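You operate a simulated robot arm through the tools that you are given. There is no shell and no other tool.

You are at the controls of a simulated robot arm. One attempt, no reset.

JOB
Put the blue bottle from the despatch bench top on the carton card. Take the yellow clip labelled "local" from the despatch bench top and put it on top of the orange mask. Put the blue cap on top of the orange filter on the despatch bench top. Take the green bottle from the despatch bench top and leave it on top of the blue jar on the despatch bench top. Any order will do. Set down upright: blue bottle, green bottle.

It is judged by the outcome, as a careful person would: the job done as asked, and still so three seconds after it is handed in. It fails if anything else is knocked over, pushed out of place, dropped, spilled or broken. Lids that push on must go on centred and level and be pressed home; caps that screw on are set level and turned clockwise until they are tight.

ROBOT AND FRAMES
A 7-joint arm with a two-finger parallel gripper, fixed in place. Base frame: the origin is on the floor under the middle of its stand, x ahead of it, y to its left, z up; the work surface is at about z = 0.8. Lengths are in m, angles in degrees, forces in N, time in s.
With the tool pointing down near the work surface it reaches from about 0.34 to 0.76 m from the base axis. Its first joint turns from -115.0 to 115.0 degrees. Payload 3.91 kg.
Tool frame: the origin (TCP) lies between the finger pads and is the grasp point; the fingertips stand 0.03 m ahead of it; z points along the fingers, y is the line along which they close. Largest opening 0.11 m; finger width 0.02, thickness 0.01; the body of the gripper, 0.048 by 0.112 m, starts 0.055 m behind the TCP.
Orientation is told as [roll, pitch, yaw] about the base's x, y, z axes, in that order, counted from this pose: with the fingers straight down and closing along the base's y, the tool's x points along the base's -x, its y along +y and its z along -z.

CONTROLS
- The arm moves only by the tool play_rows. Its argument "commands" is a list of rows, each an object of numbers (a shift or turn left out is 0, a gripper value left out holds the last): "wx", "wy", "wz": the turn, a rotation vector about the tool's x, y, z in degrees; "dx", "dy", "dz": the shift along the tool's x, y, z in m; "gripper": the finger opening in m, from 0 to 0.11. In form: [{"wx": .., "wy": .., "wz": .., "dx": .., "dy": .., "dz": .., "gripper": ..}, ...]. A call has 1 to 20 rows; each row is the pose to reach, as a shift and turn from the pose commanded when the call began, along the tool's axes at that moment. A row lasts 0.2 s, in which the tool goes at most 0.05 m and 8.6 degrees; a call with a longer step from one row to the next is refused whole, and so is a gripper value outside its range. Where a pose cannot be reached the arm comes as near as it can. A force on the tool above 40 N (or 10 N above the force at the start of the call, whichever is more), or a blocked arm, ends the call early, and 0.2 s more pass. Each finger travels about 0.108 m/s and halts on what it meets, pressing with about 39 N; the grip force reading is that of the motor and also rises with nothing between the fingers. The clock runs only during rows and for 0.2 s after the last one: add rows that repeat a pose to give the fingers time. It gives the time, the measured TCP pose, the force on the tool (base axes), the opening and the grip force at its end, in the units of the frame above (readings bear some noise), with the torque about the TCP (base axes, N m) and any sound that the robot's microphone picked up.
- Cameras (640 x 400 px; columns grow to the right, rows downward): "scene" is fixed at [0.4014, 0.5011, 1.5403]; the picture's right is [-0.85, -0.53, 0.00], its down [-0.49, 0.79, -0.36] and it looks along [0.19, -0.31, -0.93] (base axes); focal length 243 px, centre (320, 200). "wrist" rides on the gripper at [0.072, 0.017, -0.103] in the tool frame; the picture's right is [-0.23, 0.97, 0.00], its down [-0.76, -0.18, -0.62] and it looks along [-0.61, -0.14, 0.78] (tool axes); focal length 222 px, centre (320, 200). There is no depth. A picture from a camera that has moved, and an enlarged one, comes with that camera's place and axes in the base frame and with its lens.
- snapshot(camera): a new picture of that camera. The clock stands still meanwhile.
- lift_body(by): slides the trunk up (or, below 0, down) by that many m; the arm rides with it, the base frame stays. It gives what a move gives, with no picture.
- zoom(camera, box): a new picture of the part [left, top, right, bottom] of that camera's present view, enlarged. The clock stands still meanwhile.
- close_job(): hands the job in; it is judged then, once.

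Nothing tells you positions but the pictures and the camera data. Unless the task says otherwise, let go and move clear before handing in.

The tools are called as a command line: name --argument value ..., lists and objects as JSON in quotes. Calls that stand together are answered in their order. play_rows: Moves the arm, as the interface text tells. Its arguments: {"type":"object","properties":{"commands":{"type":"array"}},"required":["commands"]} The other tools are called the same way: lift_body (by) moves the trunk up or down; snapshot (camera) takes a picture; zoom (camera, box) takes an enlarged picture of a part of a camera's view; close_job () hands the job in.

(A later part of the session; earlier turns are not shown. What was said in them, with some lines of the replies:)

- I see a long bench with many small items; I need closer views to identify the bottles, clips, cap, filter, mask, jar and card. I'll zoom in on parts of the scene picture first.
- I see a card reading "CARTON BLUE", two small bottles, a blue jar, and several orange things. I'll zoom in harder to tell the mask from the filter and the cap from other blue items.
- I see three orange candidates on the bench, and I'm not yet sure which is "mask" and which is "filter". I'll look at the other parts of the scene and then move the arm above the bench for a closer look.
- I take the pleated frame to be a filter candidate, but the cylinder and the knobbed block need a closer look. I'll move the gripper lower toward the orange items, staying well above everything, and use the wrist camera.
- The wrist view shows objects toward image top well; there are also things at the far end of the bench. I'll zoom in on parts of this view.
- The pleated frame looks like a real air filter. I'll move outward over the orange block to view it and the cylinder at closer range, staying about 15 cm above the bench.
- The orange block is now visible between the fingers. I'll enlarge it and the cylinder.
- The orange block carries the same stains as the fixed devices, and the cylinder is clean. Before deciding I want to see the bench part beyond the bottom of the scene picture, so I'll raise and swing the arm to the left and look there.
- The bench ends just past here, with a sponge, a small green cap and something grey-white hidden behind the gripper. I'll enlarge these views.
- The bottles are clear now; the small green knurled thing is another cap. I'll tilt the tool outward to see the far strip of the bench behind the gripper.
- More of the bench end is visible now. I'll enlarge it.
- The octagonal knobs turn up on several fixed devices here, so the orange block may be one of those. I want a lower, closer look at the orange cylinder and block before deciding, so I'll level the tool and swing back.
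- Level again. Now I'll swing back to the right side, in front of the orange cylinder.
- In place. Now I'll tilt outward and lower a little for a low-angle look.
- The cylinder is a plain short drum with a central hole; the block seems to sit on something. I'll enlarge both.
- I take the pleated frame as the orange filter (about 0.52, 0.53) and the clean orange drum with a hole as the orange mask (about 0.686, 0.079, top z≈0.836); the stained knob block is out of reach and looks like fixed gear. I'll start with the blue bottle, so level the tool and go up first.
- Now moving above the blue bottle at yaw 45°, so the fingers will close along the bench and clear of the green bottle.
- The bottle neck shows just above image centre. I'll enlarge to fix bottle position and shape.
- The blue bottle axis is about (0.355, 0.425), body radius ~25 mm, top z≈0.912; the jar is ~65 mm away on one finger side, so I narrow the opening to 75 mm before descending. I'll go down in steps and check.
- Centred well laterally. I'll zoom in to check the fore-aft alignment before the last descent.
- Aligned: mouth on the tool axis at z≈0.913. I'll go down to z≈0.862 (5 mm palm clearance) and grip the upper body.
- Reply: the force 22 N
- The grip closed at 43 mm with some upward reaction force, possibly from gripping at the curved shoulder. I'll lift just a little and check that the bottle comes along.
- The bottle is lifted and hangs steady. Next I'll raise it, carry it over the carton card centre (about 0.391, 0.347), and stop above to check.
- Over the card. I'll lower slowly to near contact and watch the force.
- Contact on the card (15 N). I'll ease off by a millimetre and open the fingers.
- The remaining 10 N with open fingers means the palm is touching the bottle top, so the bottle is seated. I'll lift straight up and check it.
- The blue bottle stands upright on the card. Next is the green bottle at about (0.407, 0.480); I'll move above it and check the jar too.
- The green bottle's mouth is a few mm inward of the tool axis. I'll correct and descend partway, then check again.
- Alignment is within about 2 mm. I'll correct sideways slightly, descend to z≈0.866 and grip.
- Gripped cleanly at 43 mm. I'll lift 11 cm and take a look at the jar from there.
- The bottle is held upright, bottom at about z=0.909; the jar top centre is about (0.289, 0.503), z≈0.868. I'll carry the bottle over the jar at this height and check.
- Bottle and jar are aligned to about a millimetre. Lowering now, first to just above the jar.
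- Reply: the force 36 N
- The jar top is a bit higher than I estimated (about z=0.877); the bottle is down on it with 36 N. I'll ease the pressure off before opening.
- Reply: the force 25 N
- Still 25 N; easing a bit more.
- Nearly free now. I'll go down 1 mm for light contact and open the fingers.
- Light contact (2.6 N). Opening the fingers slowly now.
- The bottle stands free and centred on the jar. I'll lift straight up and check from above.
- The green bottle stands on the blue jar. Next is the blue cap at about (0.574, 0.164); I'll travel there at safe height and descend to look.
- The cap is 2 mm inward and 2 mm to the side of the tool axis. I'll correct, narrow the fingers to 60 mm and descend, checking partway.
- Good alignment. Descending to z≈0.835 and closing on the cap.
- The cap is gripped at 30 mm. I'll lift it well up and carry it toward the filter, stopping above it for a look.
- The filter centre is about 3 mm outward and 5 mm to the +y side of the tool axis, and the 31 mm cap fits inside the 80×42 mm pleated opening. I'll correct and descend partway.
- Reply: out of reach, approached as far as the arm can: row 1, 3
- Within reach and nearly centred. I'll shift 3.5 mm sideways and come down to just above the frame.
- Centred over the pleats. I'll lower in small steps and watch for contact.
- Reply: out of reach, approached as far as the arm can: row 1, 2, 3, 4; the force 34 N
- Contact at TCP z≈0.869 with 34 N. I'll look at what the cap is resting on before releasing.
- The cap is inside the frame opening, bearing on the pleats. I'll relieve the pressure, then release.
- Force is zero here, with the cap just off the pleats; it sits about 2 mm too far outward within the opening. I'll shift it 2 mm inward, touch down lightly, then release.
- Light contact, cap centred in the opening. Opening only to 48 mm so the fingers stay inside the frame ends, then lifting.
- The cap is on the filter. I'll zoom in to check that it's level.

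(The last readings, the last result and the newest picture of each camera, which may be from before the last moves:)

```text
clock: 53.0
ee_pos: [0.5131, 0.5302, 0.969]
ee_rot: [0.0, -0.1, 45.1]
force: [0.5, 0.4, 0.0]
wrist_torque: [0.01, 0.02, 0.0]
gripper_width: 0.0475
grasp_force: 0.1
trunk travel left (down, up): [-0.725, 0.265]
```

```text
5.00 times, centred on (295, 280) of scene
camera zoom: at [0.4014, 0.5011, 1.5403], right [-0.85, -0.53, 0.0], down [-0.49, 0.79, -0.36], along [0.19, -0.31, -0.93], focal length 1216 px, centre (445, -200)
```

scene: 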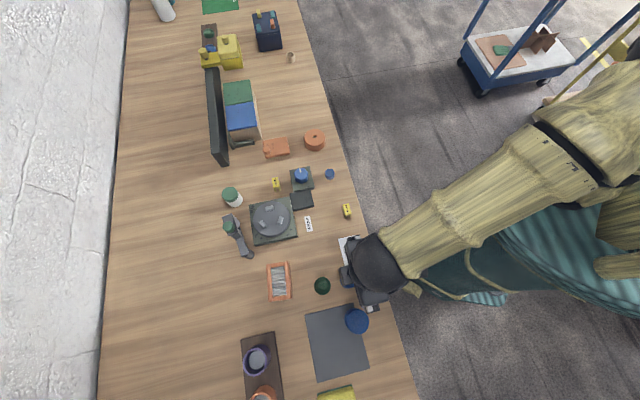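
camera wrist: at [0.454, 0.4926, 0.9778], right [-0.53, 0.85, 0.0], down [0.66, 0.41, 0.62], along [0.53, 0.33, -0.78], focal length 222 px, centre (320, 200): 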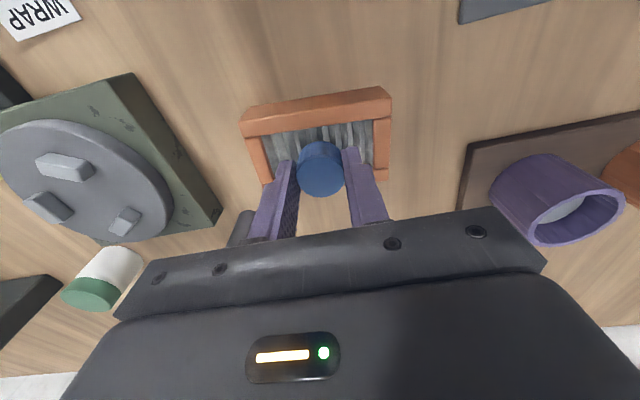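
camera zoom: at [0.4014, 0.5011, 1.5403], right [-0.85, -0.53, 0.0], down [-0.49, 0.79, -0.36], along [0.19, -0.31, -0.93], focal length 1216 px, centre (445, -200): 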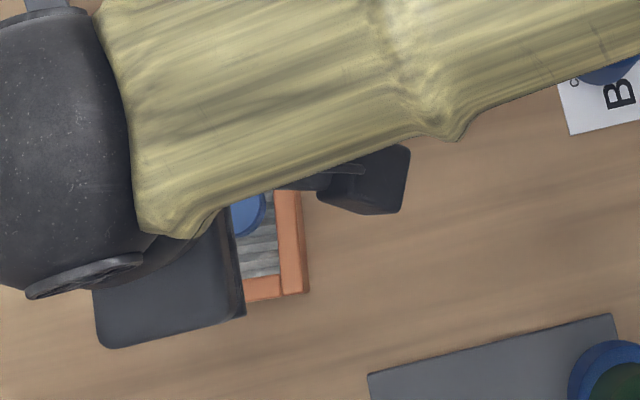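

The cap sits level inside the filter frame. Next is the LOCAL clip at about (0.70, 0.29), which is just beyond reach at this trunk height, so I'll go up and over toward it and then lower the trunk to extend the reach.

play_rows --commands '[{"dz": -0.045, "gripper": 0.07}, {"dz": -0.09, "gripper": 0.07}, {"dz": -0.135, "gripper": 0.07}, {"dz": -0.18, "gripper": 0.07}, {"dx": 0.0205, "dy": -0.0408, "dz": -0.18}, {"dx": 0.0409, "dy": -0.0817, "dz": -0.18}, {"dx": 0.0614, "dy": -0.1225, "dz": -0.18}, {"dx": 0.0818, "dy": -0.1633, "dz": -0.18}, {"dx": 0.1023, "dy": -0.2042, "dz": -0.18}, {"dx": 0.1227, "dy": -0.245, "dz": -0.18}, {"dx": 0.1227, "dy": -0.245, "dz": -0.18}]'

snapshot --camera "scene"

snapshot --camera "wrist"

```text
clock: 55.4
ee_pos: [0.6009, 0.2684, 1.1478]
ee_rot: [0.1, 0.0, 45.1]
force: [0.0, -0.6, 0.0]
wrist_torque: [0.0, 0.01, 0.01]
gripper_width: 0.0697
grasp_force: 0.1
out of reach, approached as far as the arm can: row 2, 3, 4, 5
trunk travel left (down, up): [-0.725, 0.265]
```

```text
taken
```

scene: 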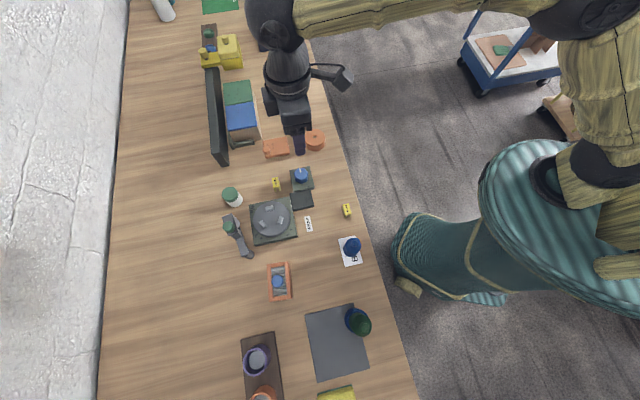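

```text
taken
camera wrist: at [0.5384, 0.2293, 1.2521], right [-0.53, 0.85, 0.0], down [0.66, 0.41, 0.62], along [0.53, 0.33, -0.78], focal length 222 px, centre (320, 200)
```

wrist: 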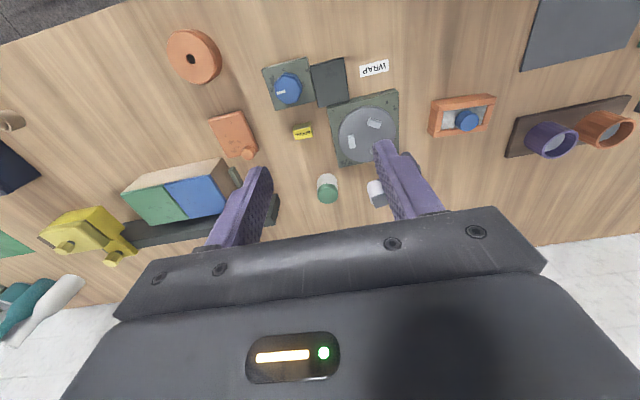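

I have a clear scene view now, so I'll check the finished placements in it.

zoom --camera "scene" --box '[255, 250, 305, 310]'

zoom --camera "scene" --box '[320, 225, 390, 345]'

zoom --camera "scene" --box '[250, 160, 310, 220]'

```text
6.67 times, centred on (280, 280) of scene
camera zoom: at [0.4014, 0.5011, 1.5403], right [-0.85, -0.53, 0.0], down [-0.49, 0.79, -0.36], along [0.19, -0.31, -0.93], focal length 1621 px, centre (587, -333)
```

zoom: 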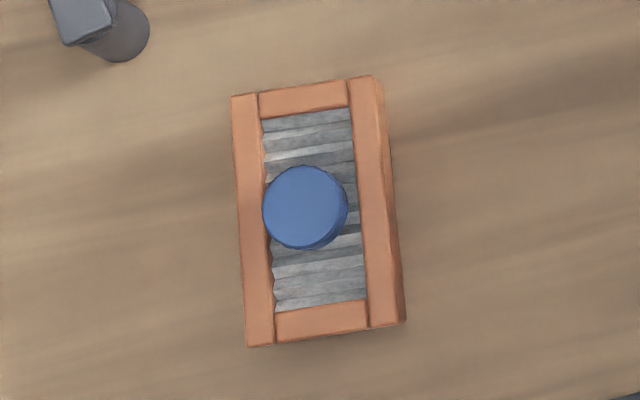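

```text
3.33 times, centred on (355, 285) of scene
camera zoom: at [0.4014, 0.5011, 1.5403], right [-0.85, -0.53, 0.0], down [-0.49, 0.79, -0.36], along [0.19, -0.31, -0.93], focal length 811 px, centre (203, -83)
```

zoom: 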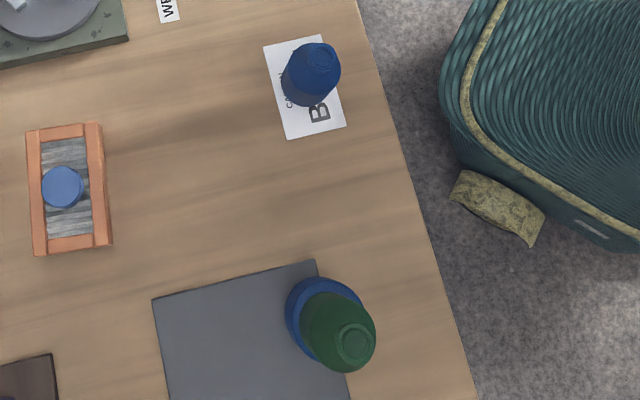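

```text
6.67 times, centred on (280, 190) of scene
camera zoom: at [0.4014, 0.5011, 1.5403], right [-0.85, -0.53, 0.0], down [-0.49, 0.79, -0.36], along [0.19, -0.31, -0.93], focal length 1621 px, centre (587, 267)
```

zoom: 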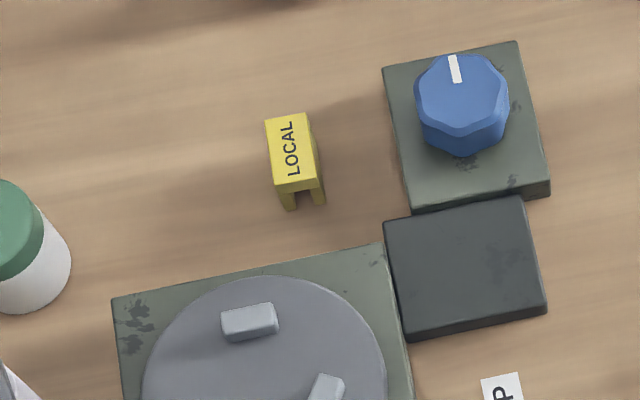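

All three placements stand well. Now I'll lower the trunk by 0.12 m (tool goes from z≈1.15 to ≈1.03, clear of everything).

lift_body --by -0.12

snapshot --camera "scene"

```text
clock: 56.9
ee_pos: [0.6016, 0.2685, 1.0288]
ee_rot: [0.1, -0.1, 45.0]
force: [0.5, -0.9, -0.4]
wrist_torque: [0.01, -0.01, 0.01]
gripper_width: 0.0701
grasp_force: 0.0
trunk travel left (down, up): [-0.605, 0.385]
```

```text
taken
```

scene: 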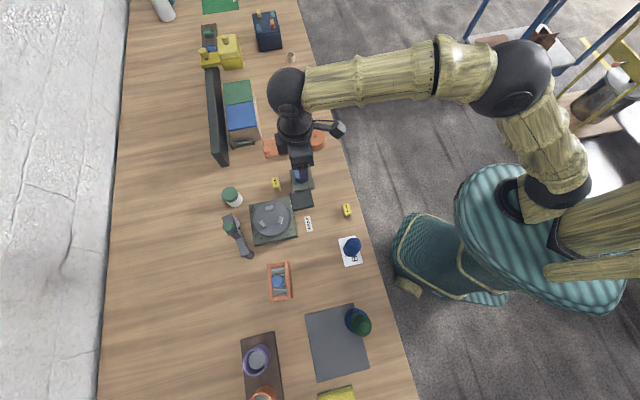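

The trunk went down without trouble. Now I'll move out above the LOCAL clip at z≈0.95.

play_rows --commands '[{"dx": -0.0288, "dy": -0.0193, "dz": 0.01, "gripper": 0.07}, {"dx": -0.0577, "dy": -0.0385, "dz": 0.03}, {"dx": -0.0865, "dy": -0.0578, "dz": 0.06}, {"dx": -0.0865, "dy": -0.0578, "dz": 0.079}, {"dx": -0.0865, "dy": -0.0578, "dz": 0.079}]'

snapshot --camera "wrist"

zoom --camera "wrist" --box '[250, 60, 390, 200]'

```text
clock: 58.1
ee_pos: [0.6906, 0.2841, 0.9476]
ee_rot: [0.0, 0.0, 45.1]
force: [-0.8, 0.5, 0.0]
wrist_torque: [0.01, 0.01, 0.01]
gripper_width: 0.0699
grasp_force: 0.0
out of reach, approached as far as the arm can: row 3, 4, 5
trunk travel left (down, up): [-0.605, 0.385]
```

```text
taken
camera wrist: at [0.6273, 0.245, 1.0518], right [-0.53, 0.85, 0.0], down [0.66, 0.41, 0.62], along [0.53, 0.33, -0.78], focal length 222 px, centre (320, 200)
```

wrist: 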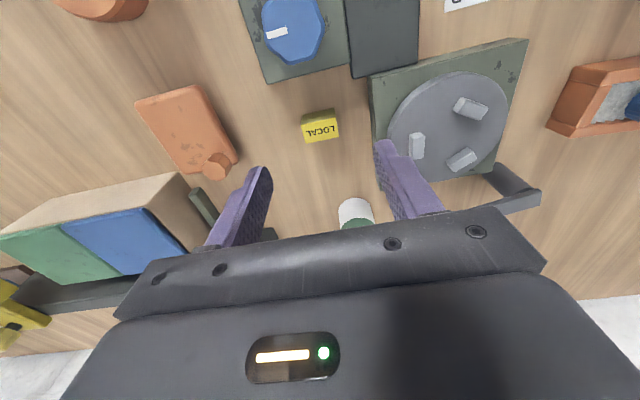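

```text
2.86 times, centred on (320, 130) of wrist
camera zoom: at [0.6273, 0.245, 1.0518], right [-0.53, 0.85, 0.0], down [0.66, 0.41, 0.62], along [0.53, 0.33, -0.78], focal length 635 px, centre (320, 400)
```

zoom: 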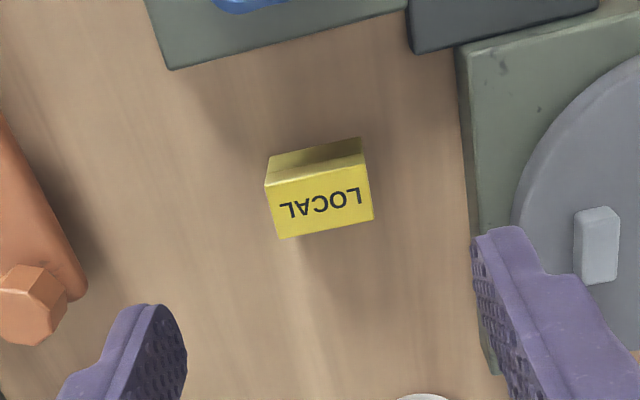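

The clip is at about (0.703, 0.290), still 14 mm beyond the tool; the pattern of limits shows the reach grows when the tool is lower relative to the shoulder, so the trunk should go up, not down. I'll raise the trunk by 0.24 m and re-approach.

lift_body --by 0.24

```text
clock: 60.6
ee_pos: [0.6907, 0.2844, 1.1878]
ee_rot: [0.0, -0.1, 44.9]
force: [-0.2, -0.3, -0.1]
wrist_torque: [0.01, 0.01, 0.03]
gripper_width: 0.0701
grasp_force: 0.0
trunk travel left (down, up): [-0.845, 0.145]
```

Now descending in place to z≈0.93.

play_rows --commands '[{"dz": 0.048}, {"dz": 0.096}, {"dz": 0.144}, {"dz": 0.192}, {"dz": 0.24}, {"dz": 0.258}, {"dz": 0.258}]'

```text
clock: 62.2
ee_pos: [0.6908, 0.285, 0.9296]
ee_rot: [0.0, 0.0, 45.0]
force: [0.0, 0.0, -0.4]
wrist_torque: [-0.03, 0.01, 0.0]
gripper_width: 0.0699
grasp_force: 0.0
out of reach, approached as far as the arm can: row 1, 2, 3, 4
trunk travel left (down, up): [-0.845, 0.145]
```

Reachable here. Now shifting outward over the clip while lowering a little.

play_rows --commands '[{"dx": -0.006, "dy": -0.002, "dz": 0.01}, {"dx": -0.013, "dy": -0.0042, "dz": 0.025}, {"dx": -0.013, "dy": -0.0042, "dz": 0.025}]'

snapshot --camera "wrist"

zoom --camera "wrist" --box '[250, 70, 390, 210]'

```text
clock: 63.0
ee_pos: [0.6866, 0.2811, 0.9086]
ee_rot: [0.1, -0.1, 45.0]
force: [-0.1, -0.4, -0.2]
wrist_torque: [0.01, 0.02, -0.01]
gripper_width: 0.0701
grasp_force: 0.1
out of reach, approached as far as the arm can: row 1, 2, 3
trunk travel left (down, up): [-0.845, 0.145]
```

```text
taken
camera wrist: at [0.6231, 0.2424, 1.0119], right [-0.53, 0.85, 0.0], down [0.66, 0.41, 0.62], along [0.53, 0.33, -0.78], focal length 222 px, centre (320, 200)
```

wrist: 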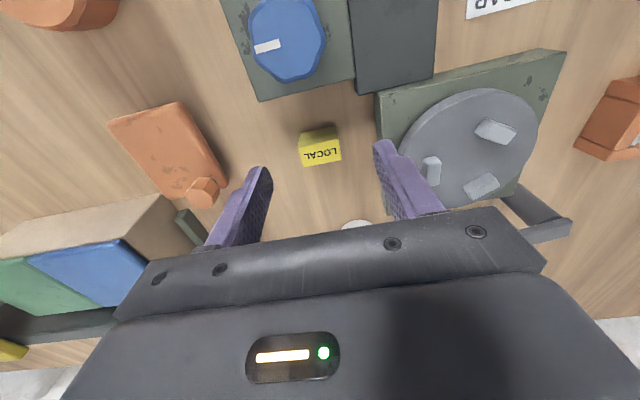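

```text
2.86 times, centred on (320, 140) of wrist
camera zoom: at [0.6231, 0.2424, 1.0119], right [-0.53, 0.85, 0.0], down [0.66, 0.41, 0.62], along [0.53, 0.33, -0.78], focal length 635 px, centre (320, 371)
```

zoom: 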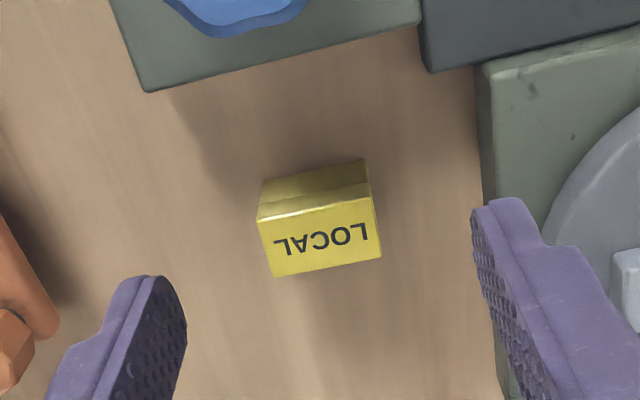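

The reach limit turns out to peak with the tool somewhere mid-height relative to the shoulder, so the trunk should sit about 0.1 m below its start. I'll rise and retract, then lower the trunk by 0.22 m, and use a small outward tilt for the rest.

play_rows --commands '[{"dx": 0.01, "dz": -0.045}, {"dx": 0.02, "dz": -0.09}, {"dx": 0.03, "dz": -0.135}, {"dx": 0.03, "dz": -0.18}, {"dx": 0.03, "dz": -0.225}, {"dx": 0.03, "dz": -0.26}, {"dx": 0.03, "dz": -0.26}]'

lift_body --by -0.22

```text
clock: 64.6
ee_pos: [0.6947, 0.2725, 1.1734]
ee_rot: [0.2, 0.1, 44.9]
force: [0.1, -1.0, 0.2]
wrist_torque: [0.02, 0.0, 0.0]
gripper_width: 0.0696
grasp_force: 0.1
out of reach, approached as far as the arm can: row 1, 2, 3, 4, 5, 6, 7
trunk travel left (down, up): [-0.845, 0.145]
```

```text
clock: 66.9
ee_pos: [0.6941, 0.274, 0.954]
ee_rot: [0.0, 0.0, 45.0]
force: [-0.5, 1.4, 1.0]
wrist_torque: [0.01, 0.07, -0.04]
gripper_width: 0.07
grasp_force: 0.0
trunk travel left (down, up): [-0.625, 0.365]
```

The commanded pose carried the unreachable part, which explains the offsets. I'm now at (0.694, 0.274, 0.954) with the trunk 0.1 below start; I'll move over the clip at z≈0.90 and see how far it reaches.

play_rows --commands '[{"dx": -0.006, "dy": 0.002, "dz": 0.02}, {"dx": -0.0175, "dy": 0.0054, "dz": 0.054}, {"dx": -0.0175, "dy": 0.0054, "dz": 0.054}]'

zoom --camera "wrist" --box '[250, 70, 390, 210]'

```text
clock: 67.7
ee_pos: [0.6987, 0.2861, 0.8993]
ee_rot: [0.0, 0.0, 45.1]
force: [0.1, 0.1, 0.0]
wrist_torque: [-0.01, -0.01, -0.01]
gripper_width: 0.0702
grasp_force: 0.0
out of reach, approached as far as the arm can: row 2, 3
trunk travel left (down, up): [-0.625, 0.365]
```

```text
2.86 times, centred on (320, 140) of wrist
camera zoom: at [0.6365, 0.2481, 1.0037], right [-0.53, 0.85, 0.0], down [0.66, 0.41, 0.62], along [0.53, 0.33, -0.78], focal length 635 px, centre (320, 371)
```

zoom: 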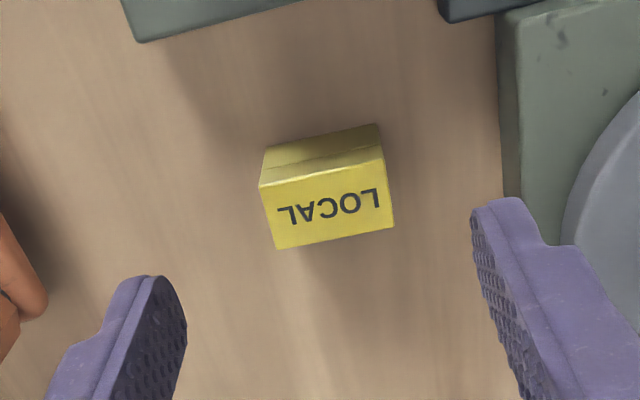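

Now only about 5 mm short in the outward direction and exactly aligned sideways, which is fine for gripping the clip end to end. I'll narrow to 60 mm and descend to z≈0.836.

play_rows --commands '[{"dx": 0.001, "dz": 0.0, "gripper": 0.06}, {"dx": 0.001, "dz": 0.02, "gripper": 0.06}, {"dx": 0.001, "dz": 0.04, "gripper": 0.06}, {"dx": 0.001, "dz": 0.04, "gripper": 0.06}]'

zoom --camera "wrist" --box '[250, 80, 390, 220]'

```text
clock: 68.7
ee_pos: [0.7001, 0.2869, 0.8592]
ee_rot: [0.1, 0.2, 45.0]
force: [-0.4, -0.3, -0.4]
wrist_torque: [0.03, 0.04, -0.01]
gripper_width: 0.0601
grasp_force: 0.1
trunk travel left (down, up): [-0.625, 0.365]
```

```text
2.86 times, centred on (320, 150) of wrist
camera zoom: at [0.6367, 0.2475, 0.9629], right [-0.53, 0.85, 0.0], down [0.67, 0.41, 0.62], along [0.53, 0.33, -0.78], focal length 635 px, centre (320, 343)
```

zoom: 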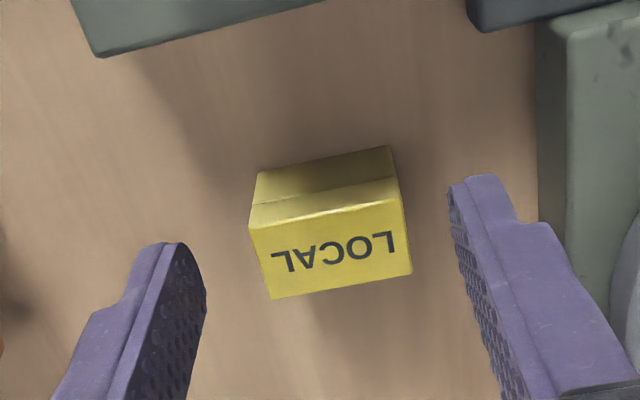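

Well placed between the fingers. I'll make the final descent with a small outward and sideways correction, then close.

play_rows --commands '[{"dx": -0.002, "dy": 0.001, "dz": 0.01, "gripper": 0.06}, {"dx": -0.003, "dy": 0.0015, "dz": 0.0225, "gripper": 0.06}, {"dx": -0.003, "dy": 0.0015, "dz": 0.0225, "gripper": 0.06}]'

zoom --camera "wrist" --box '[250, 80, 390, 220]'

```text
clock: 69.5
ee_pos: [0.7012, 0.2897, 0.8367]
ee_rot: [0.1, 0.0, 45.0]
force: [0.1, 0.1, 0.5]
wrist_torque: [-0.02, 0.01, -0.02]
gripper_width: 0.06
grasp_force: 0.0
trunk travel left (down, up): [-0.625, 0.365]
```

```text
2.86 times, centred on (320, 150) of wrist
camera zoom: at [0.6382, 0.2514, 0.9396], right [-0.53, 0.85, 0.0], down [0.66, 0.41, 0.62], along [0.53, 0.33, -0.78], focal length 635 px, centre (320, 343)
```

zoom: 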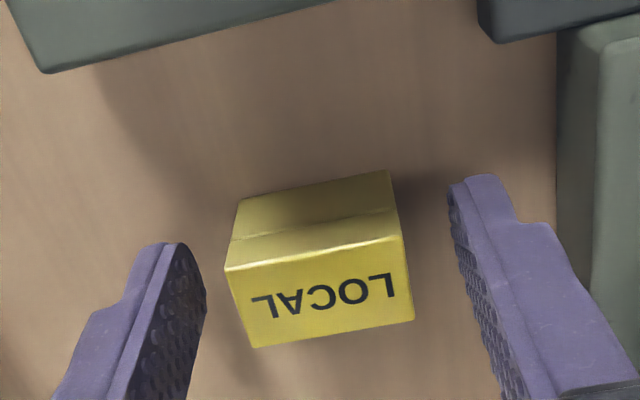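

Clip centred within ~3 mm. Closing.

play_rows --commands '[{"gripper": 0.045}, {"gripper": 0.03}, {"gripper": 0.02}, {"gripper": 0.02}]'

zoom --camera "wrist" --box '[250, 80, 390, 220]'

```text
clock: 70.5
ee_pos: [0.7004, 0.2908, 0.8351]
ee_rot: [0.1, 0.1, 45.0]
force: [0.6, 0.1, -0.8]
wrist_torque: [0.0, 0.01, 0.0]
gripper_width: 0.0348
grasp_force: 38.8
trunk travel left (down, up): [-0.625, 0.365]
```

```text
2.86 times, centred on (320, 150) of wrist
camera zoom: at [0.6382, 0.2513, 0.9396], right [-0.53, 0.85, 0.0], down [0.67, 0.41, 0.62], along [0.53, 0.33, -0.78], focal length 635 px, centre (320, 343)
```

zoom: 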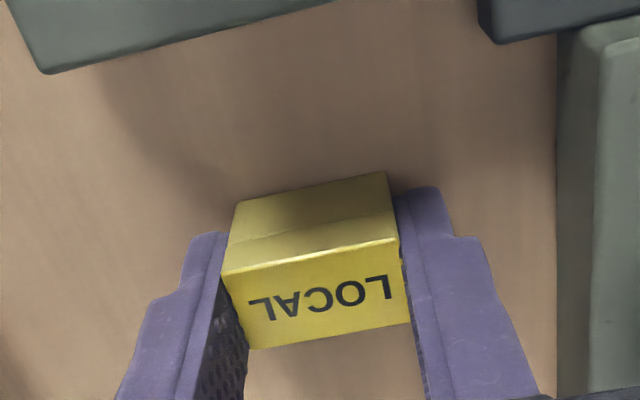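

The clip is gripped at 35 mm. I'll lift it to z≈0.95 and carry it over to the orange drum.

play_rows --commands '[{"dz": -0.02, "gripper": 0.02}, {"dz": -0.06, "gripper": 0.02}, {"dz": -0.1, "gripper": 0.02}, {"dz": -0.115, "gripper": 0.02}, {"dx": 0.0325, "dy": -0.0278, "dz": -0.115, "gripper": 0.02}, {"dx": 0.0651, "dy": -0.0556, "dz": -0.115, "gripper": 0.02}, {"dx": 0.0976, "dy": -0.0835, "dz": -0.115, "gripper": 0.02}, {"dx": 0.1302, "dy": -0.1113, "dz": -0.115, "gripper": 0.02}, {"dx": 0.1627, "dy": -0.1391, "dz": -0.115, "gripper": 0.02}, {"dx": 0.1627, "dy": -0.1391, "dz": -0.115, "gripper": 0.02}]'

snapshot --camera "wrist"

zoom --camera "wrist" --box '[240, 60, 400, 220]'

snapshot --camera "scene"

```text
clock: 72.7
ee_pos: [0.684, 0.0758, 0.9521]
ee_rot: [0.1, 0.2, 45.2]
force: [0.1, -0.9, -1.3]
wrist_torque: [-0.03, -0.01, 0.01]
gripper_width: 0.0348
grasp_force: 39.1
out of reach, approached as far as the arm can: row 2, 3, 4
trunk travel left (down, up): [-0.625, 0.365]
```

```text
taken
camera wrist: at [0.6208, 0.0374, 1.0555], right [-0.53, 0.85, 0.0], down [0.66, 0.41, 0.62], along [0.53, 0.33, -0.78], focal length 222 px, centre (320, 200)
```

wrist: 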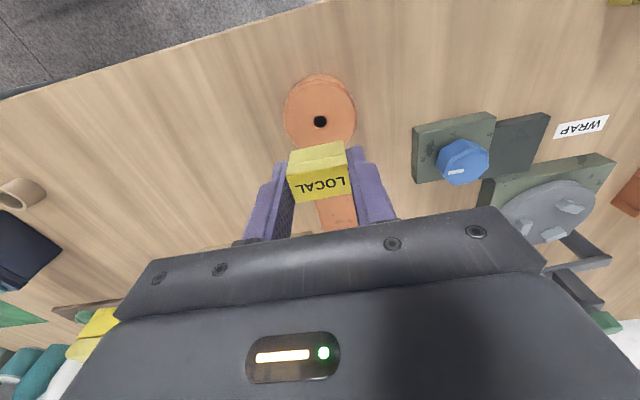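

```text
2.50 times, centred on (320, 140) of wrist
camera zoom: at [0.6208, 0.0374, 1.0555], right [-0.53, 0.85, 0.0], down [0.66, 0.41, 0.62], along [0.53, 0.33, -0.78], focal length 555 px, centre (320, 350)
```

zoom: 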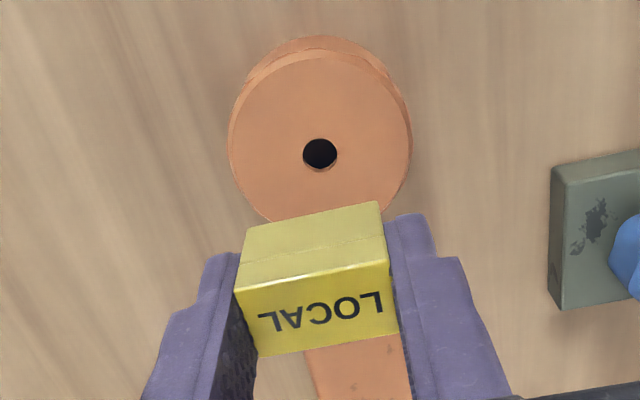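

```text
taken
```

scene: 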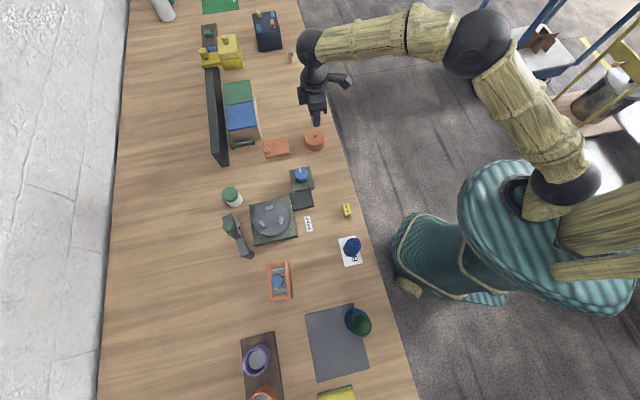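

The clip is aligned over the drum's centre hole within about 1 mm. Lowering to just above the top, then slowly.

play_rows --commands '[{"dz": 0.03, "gripper": 0.02}, {"dz": 0.06, "gripper": 0.02}, {"dz": 0.072, "gripper": 0.02}, {"dz": 0.072, "gripper": 0.02}]'

zoom --camera "wrist" --box '[240, 60, 400, 220]'

```text
clock: 73.7
ee_pos: [0.6849, 0.0779, 0.879]
ee_rot: [0.1, 0.2, 45.1]
force: [-0.2, -0.5, -0.5]
wrist_torque: [0.0, -0.02, 0.01]
gripper_width: 0.0348
grasp_force: 38.6
trunk travel left (down, up): [-0.625, 0.365]
```

```text
2.50 times, centred on (320, 140) of wrist
camera zoom: at [0.6212, 0.038, 0.9827], right [-0.53, 0.85, 0.0], down [0.67, 0.41, 0.62], along [0.53, 0.33, -0.78], focal length 555 px, centre (320, 350)
```

zoom: 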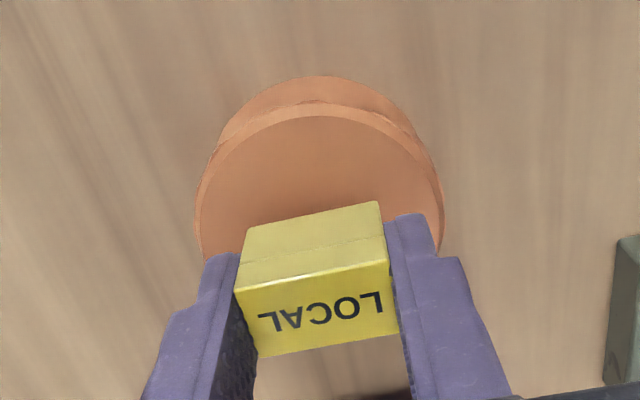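

Still aligned. Lowering the last millimetres to contact.

play_rows --commands '[{"dz": 0.002, "gripper": 0.02}, {"dz": 0.004, "gripper": 0.02}, {"dz": 0.006, "gripper": 0.02}, {"dz": 0.006, "gripper": 0.02}]'

```text
clock: 74.7
ee_pos: [0.685, 0.0766, 0.8727]
ee_rot: [0.1, 0.1, 45.1]
force: [0.0, 0.0, -0.2]
wrist_torque: [0.01, -0.02, -0.03]
gripper_width: 0.0349
grasp_force: 38.8
trunk travel left (down, up): [-0.625, 0.365]
```

play_rows --commands '[{"dz": 0.0015, "gripper": 0.02}, {"dz": 0.003, "gripper": 0.02}, {"dz": 0.003, "gripper": 0.02}]'

```text
clock: 75.5
ee_pos: [0.6837, 0.0753, 0.8715]
ee_rot: [0.1, 0.1, 44.9]
force: [-0.4, -0.4, -0.7]
wrist_torque: [0.01, 0.05, 0.02]
gripper_width: 0.0349
grasp_force: 39.3
trunk travel left (down, up): [-0.625, 0.365]
```

Not in contact yet (TCP z≈0.871). Continuing down in small steps.

play_rows --commands '[{"dz": 0.0015, "gripper": 0.02}, {"dz": 0.003, "gripper": 0.02}, {"dz": 0.003, "gripper": 0.02}]'

zoom --camera "wrist" --box '[240, 80, 400, 230]'

```text
clock: 76.3
ee_pos: [0.6831, 0.0767, 0.8688]
ee_rot: [0.0, 0.0, 45.1]
force: [-1.2, -0.2, 9.7]
wrist_torque: [-0.01, 0.07, 0.01]
gripper_width: 0.0349
grasp_force: 38.4
trunk travel left (down, up): [-0.625, 0.365]
```

```text
2.67 times, centred on (320, 155) of wrist
camera zoom: at [0.621, 0.0375, 0.9728], right [-0.53, 0.85, 0.0], down [0.66, 0.41, 0.62], along [0.53, 0.33, -0.78], focal length 592 px, centre (320, 320)
```

zoom: 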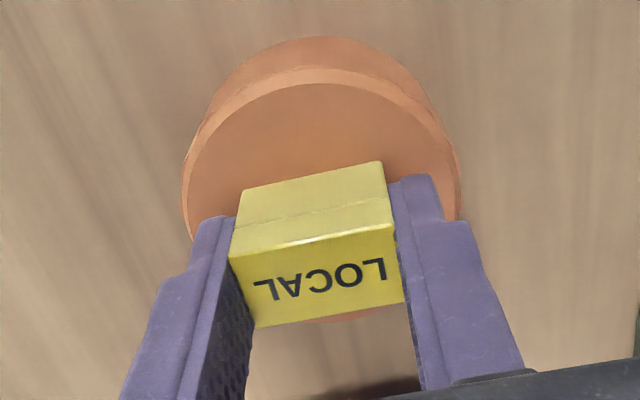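

Contact on the drum (about 10 N). I'll ease off slightly and open.

play_rows --commands '[{"dz": -0.0007, "gripper": 0.02}, {"dz": -0.0007, "gripper": 0.038}, {"dz": -0.0007, "gripper": 0.045}, {"dz": -0.0007, "gripper": 0.058}, {"dz": -0.0007, "gripper": 0.058}]'

play_rows --commands '[{"dz": -0.01}, {"dz": -0.04}, {"dz": -0.08}, {"dz": -0.12}, {"dz": -0.12}]'

zoom --camera "wrist" --box '[240, 40, 400, 200]'

```text
clock: 77.5
ee_pos: [0.6839, 0.0753, 0.8679]
ee_rot: [0.1, 0.0, 44.9]
force: [-0.3, -1.2, 0.1]
wrist_torque: [0.01, -0.05, -0.02]
gripper_width: 0.0581
grasp_force: 0.1
trunk travel left (down, up): [-0.625, 0.365]
```

```text
clock: 78.7
ee_pos: [0.6832, 0.0758, 0.9887]
ee_rot: [0.0, 0.1, 45.0]
force: [0.3, 0.4, -0.4]
wrist_torque: [-0.03, 0.04, -0.02]
gripper_width: 0.058
grasp_force: 0.1
trunk travel left (down, up): [-0.625, 0.365]
```

```text
2.50 times, centred on (320, 120) of wrist
camera zoom: at [0.6204, 0.0368, 1.0931], right [-0.53, 0.85, 0.0], down [0.67, 0.41, 0.62], along [0.53, 0.33, -0.78], focal length 555 px, centre (320, 400)
```

zoom: 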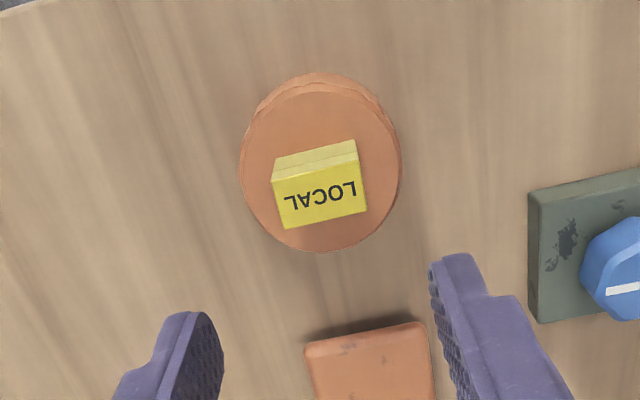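

The clip rests centred on the drum. I'll move the arm up and back clear of the bench, then check everything in the scene.

play_rows --commands '[{"dz": -0.04}, {"dz": -0.08}, {"dx": 0.03, "dz": -0.12}, {"dx": 0.06, "dz": -0.14}, {"dx": 0.09, "dz": -0.14}, {"dx": 0.12, "dz": -0.14}, {"dx": 0.15, "dz": -0.14}, {"dx": 0.15, "dz": -0.14}]'

snapshot --camera "scene"

snapshot --camera "wrist"

```text
clock: 80.5
ee_pos: [0.5782, -0.0296, 1.1297]
ee_rot: [0.1, 0.1, 45.1]
force: [-0.7, -0.8, -0.1]
wrist_torque: [0.01, -0.01, 0.0]
gripper_width: 0.058
grasp_force: 0.1
trunk travel left (down, up): [-0.625, 0.365]
```

```text
taken
```

scene: 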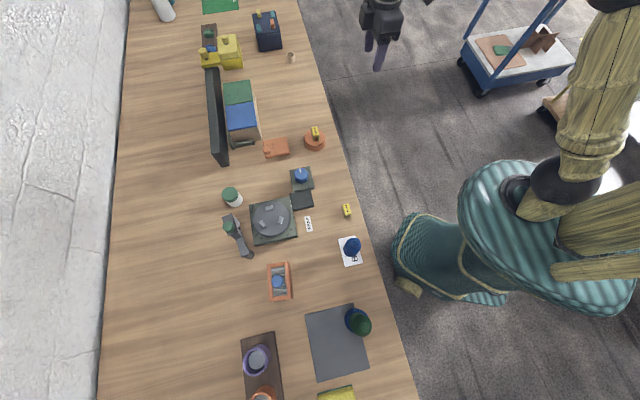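

```text
taken
camera wrist: at [0.5165, -0.0683, 1.2337], right [-0.53, 0.85, 0.0], down [0.66, 0.41, 0.62], along [0.53, 0.33, -0.78], focal length 222 px, centre (320, 200)
```

wrist: 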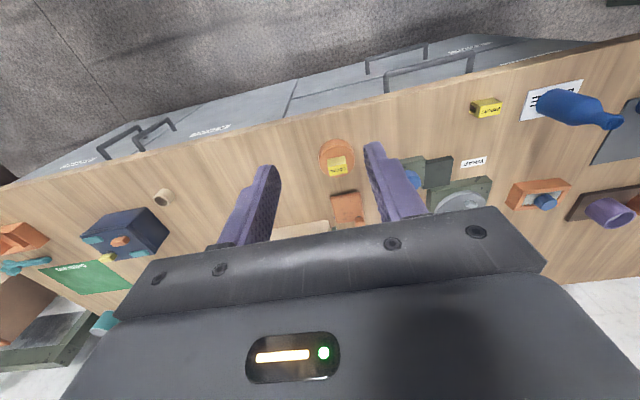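

All placements look right from here. I'll zoom in on each and also read the labels at the far end to make sure about the mask.

zoom --camera "wrist" --box '[0, 200, 180, 320]'

zoom --camera "scene" --box '[260, 110, 360, 230]'

zoom --camera "scene" --box '[250, 230, 390, 340]'

zoom --camera "scene" --box '[440, 0, 640, 130]'

zoom --camera "scene" --box '[140, 0, 300, 80]'

```text
3.33 times, centred on (90, 260) of wrist
camera zoom: at [0.5165, -0.0683, 1.2337], right [-0.53, 0.85, 0.0], down [0.66, 0.41, 0.62], along [0.53, 0.33, -0.78], focal length 740 px, centre (1087, 0)
```

zoom: 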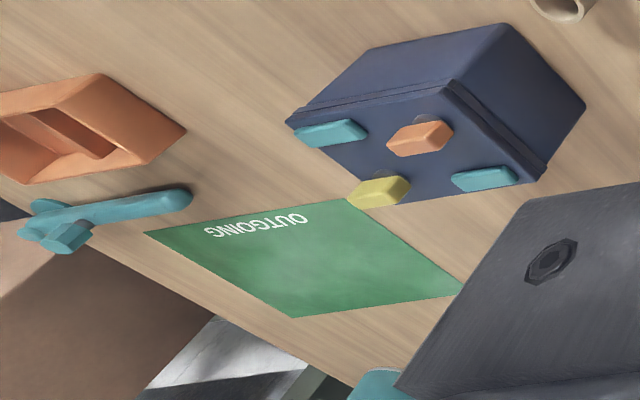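

```text
3.33 times, centred on (310, 170) of scene
camera zoom: at [0.4014, 0.5011, 1.5403], right [-0.85, -0.53, 0.0], down [-0.49, 0.79, -0.36], along [0.19, -0.31, -0.93], focal length 811 px, centre (353, 300)
```

zoom: 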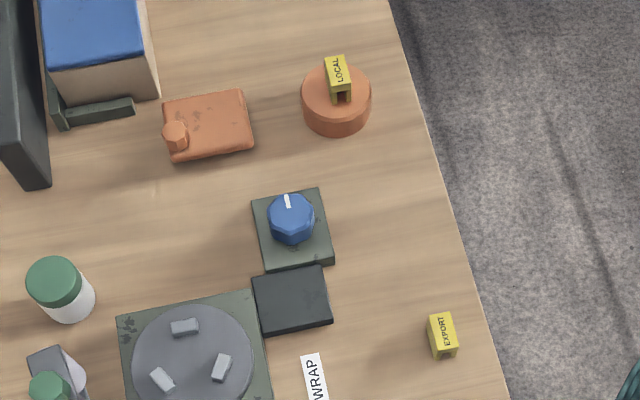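

```text
3.64 times, centred on (320, 285) of scene
camera zoom: at [0.4014, 0.5011, 1.5403], right [-0.85, -0.53, 0.0], down [-0.49, 0.79, -0.36], along [0.19, -0.31, -0.93], focal length 884 px, centre (320, -109)
```

zoom: 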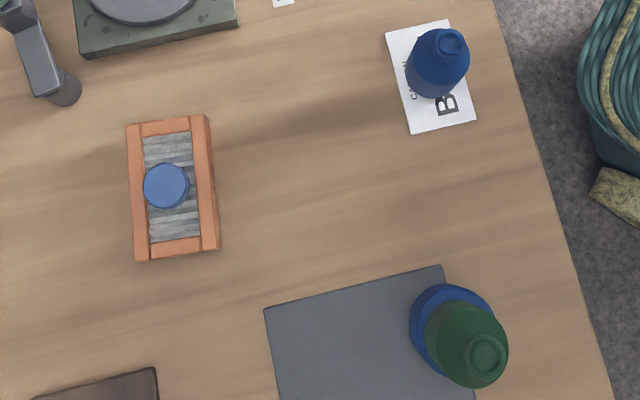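

```text
3.08 times, centred on (540, 65) of scene
camera zoom: at [0.4014, 0.5011, 1.5403], right [-0.85, -0.53, 0.0], down [-0.49, 0.79, -0.36], along [0.19, -0.31, -0.93], focal length 748 px, centre (-357, 615)
```

zoom: 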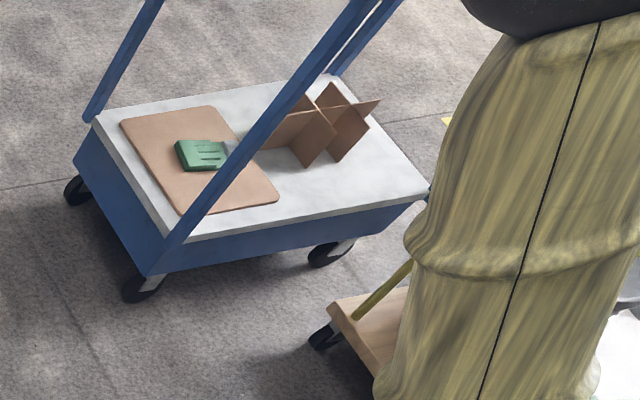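

```text
4.00 times, centred on (220, 40) of scene
camera zoom: at [0.4014, 0.5011, 1.5403], right [-0.85, -0.53, 0.0], down [-0.49, 0.79, -0.36], along [0.19, -0.31, -0.93], focal length 973 px, centre (720, 840)
```

zoom: 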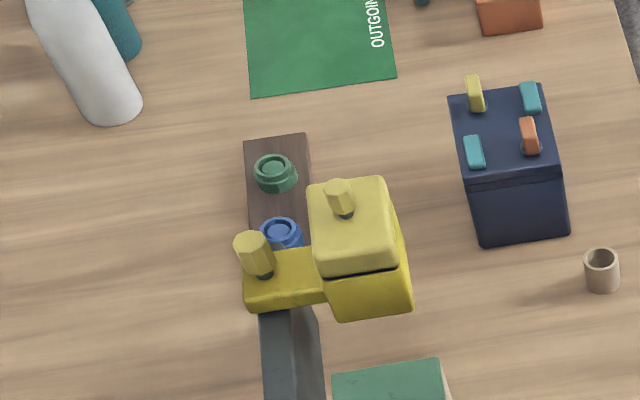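

Everything stands as asked: blue bottle upright on the carton card, green bottle upright on the blue jar, blue cap level on the pleated orange filter, LOCAL clip on the orange drum (the mask, as far as I can tell by elimination), and the arm is clear. I'm handing the job in.

close_job

```text
The job is handed in.
```

I did all four placements and handed the job in. One of them, the "local" clip, rests on my best guess at which object is the orange mask.

- **Blue bottle:** it stands upright on the card marked "CARTON BLUE".
- **Green bottle:** it stands upright on the blue jar.
- **Blue cap:** it sits level on the orange filter. I took the orange frame with grey pleats to be the filter. The filter may have shifted by 1–2 mm when the cap touched it.
- **Yellow "local" clip:** it sits on the orange drum with a hole in the middle. Nothing on the bench was clearly a mask, so I picked the drum by elimination. The only other nearby candidate was an orange block with a knob. That looked like fixed equipment, and its centre was about 0.80 m from the base, beyond reach with the tool pointing straight down.

In the last pictures before hand-in, nothing had been knocked over or dropped. The arm was up and clear of the bench. I left the trunk about 0.1 m below its starting height.
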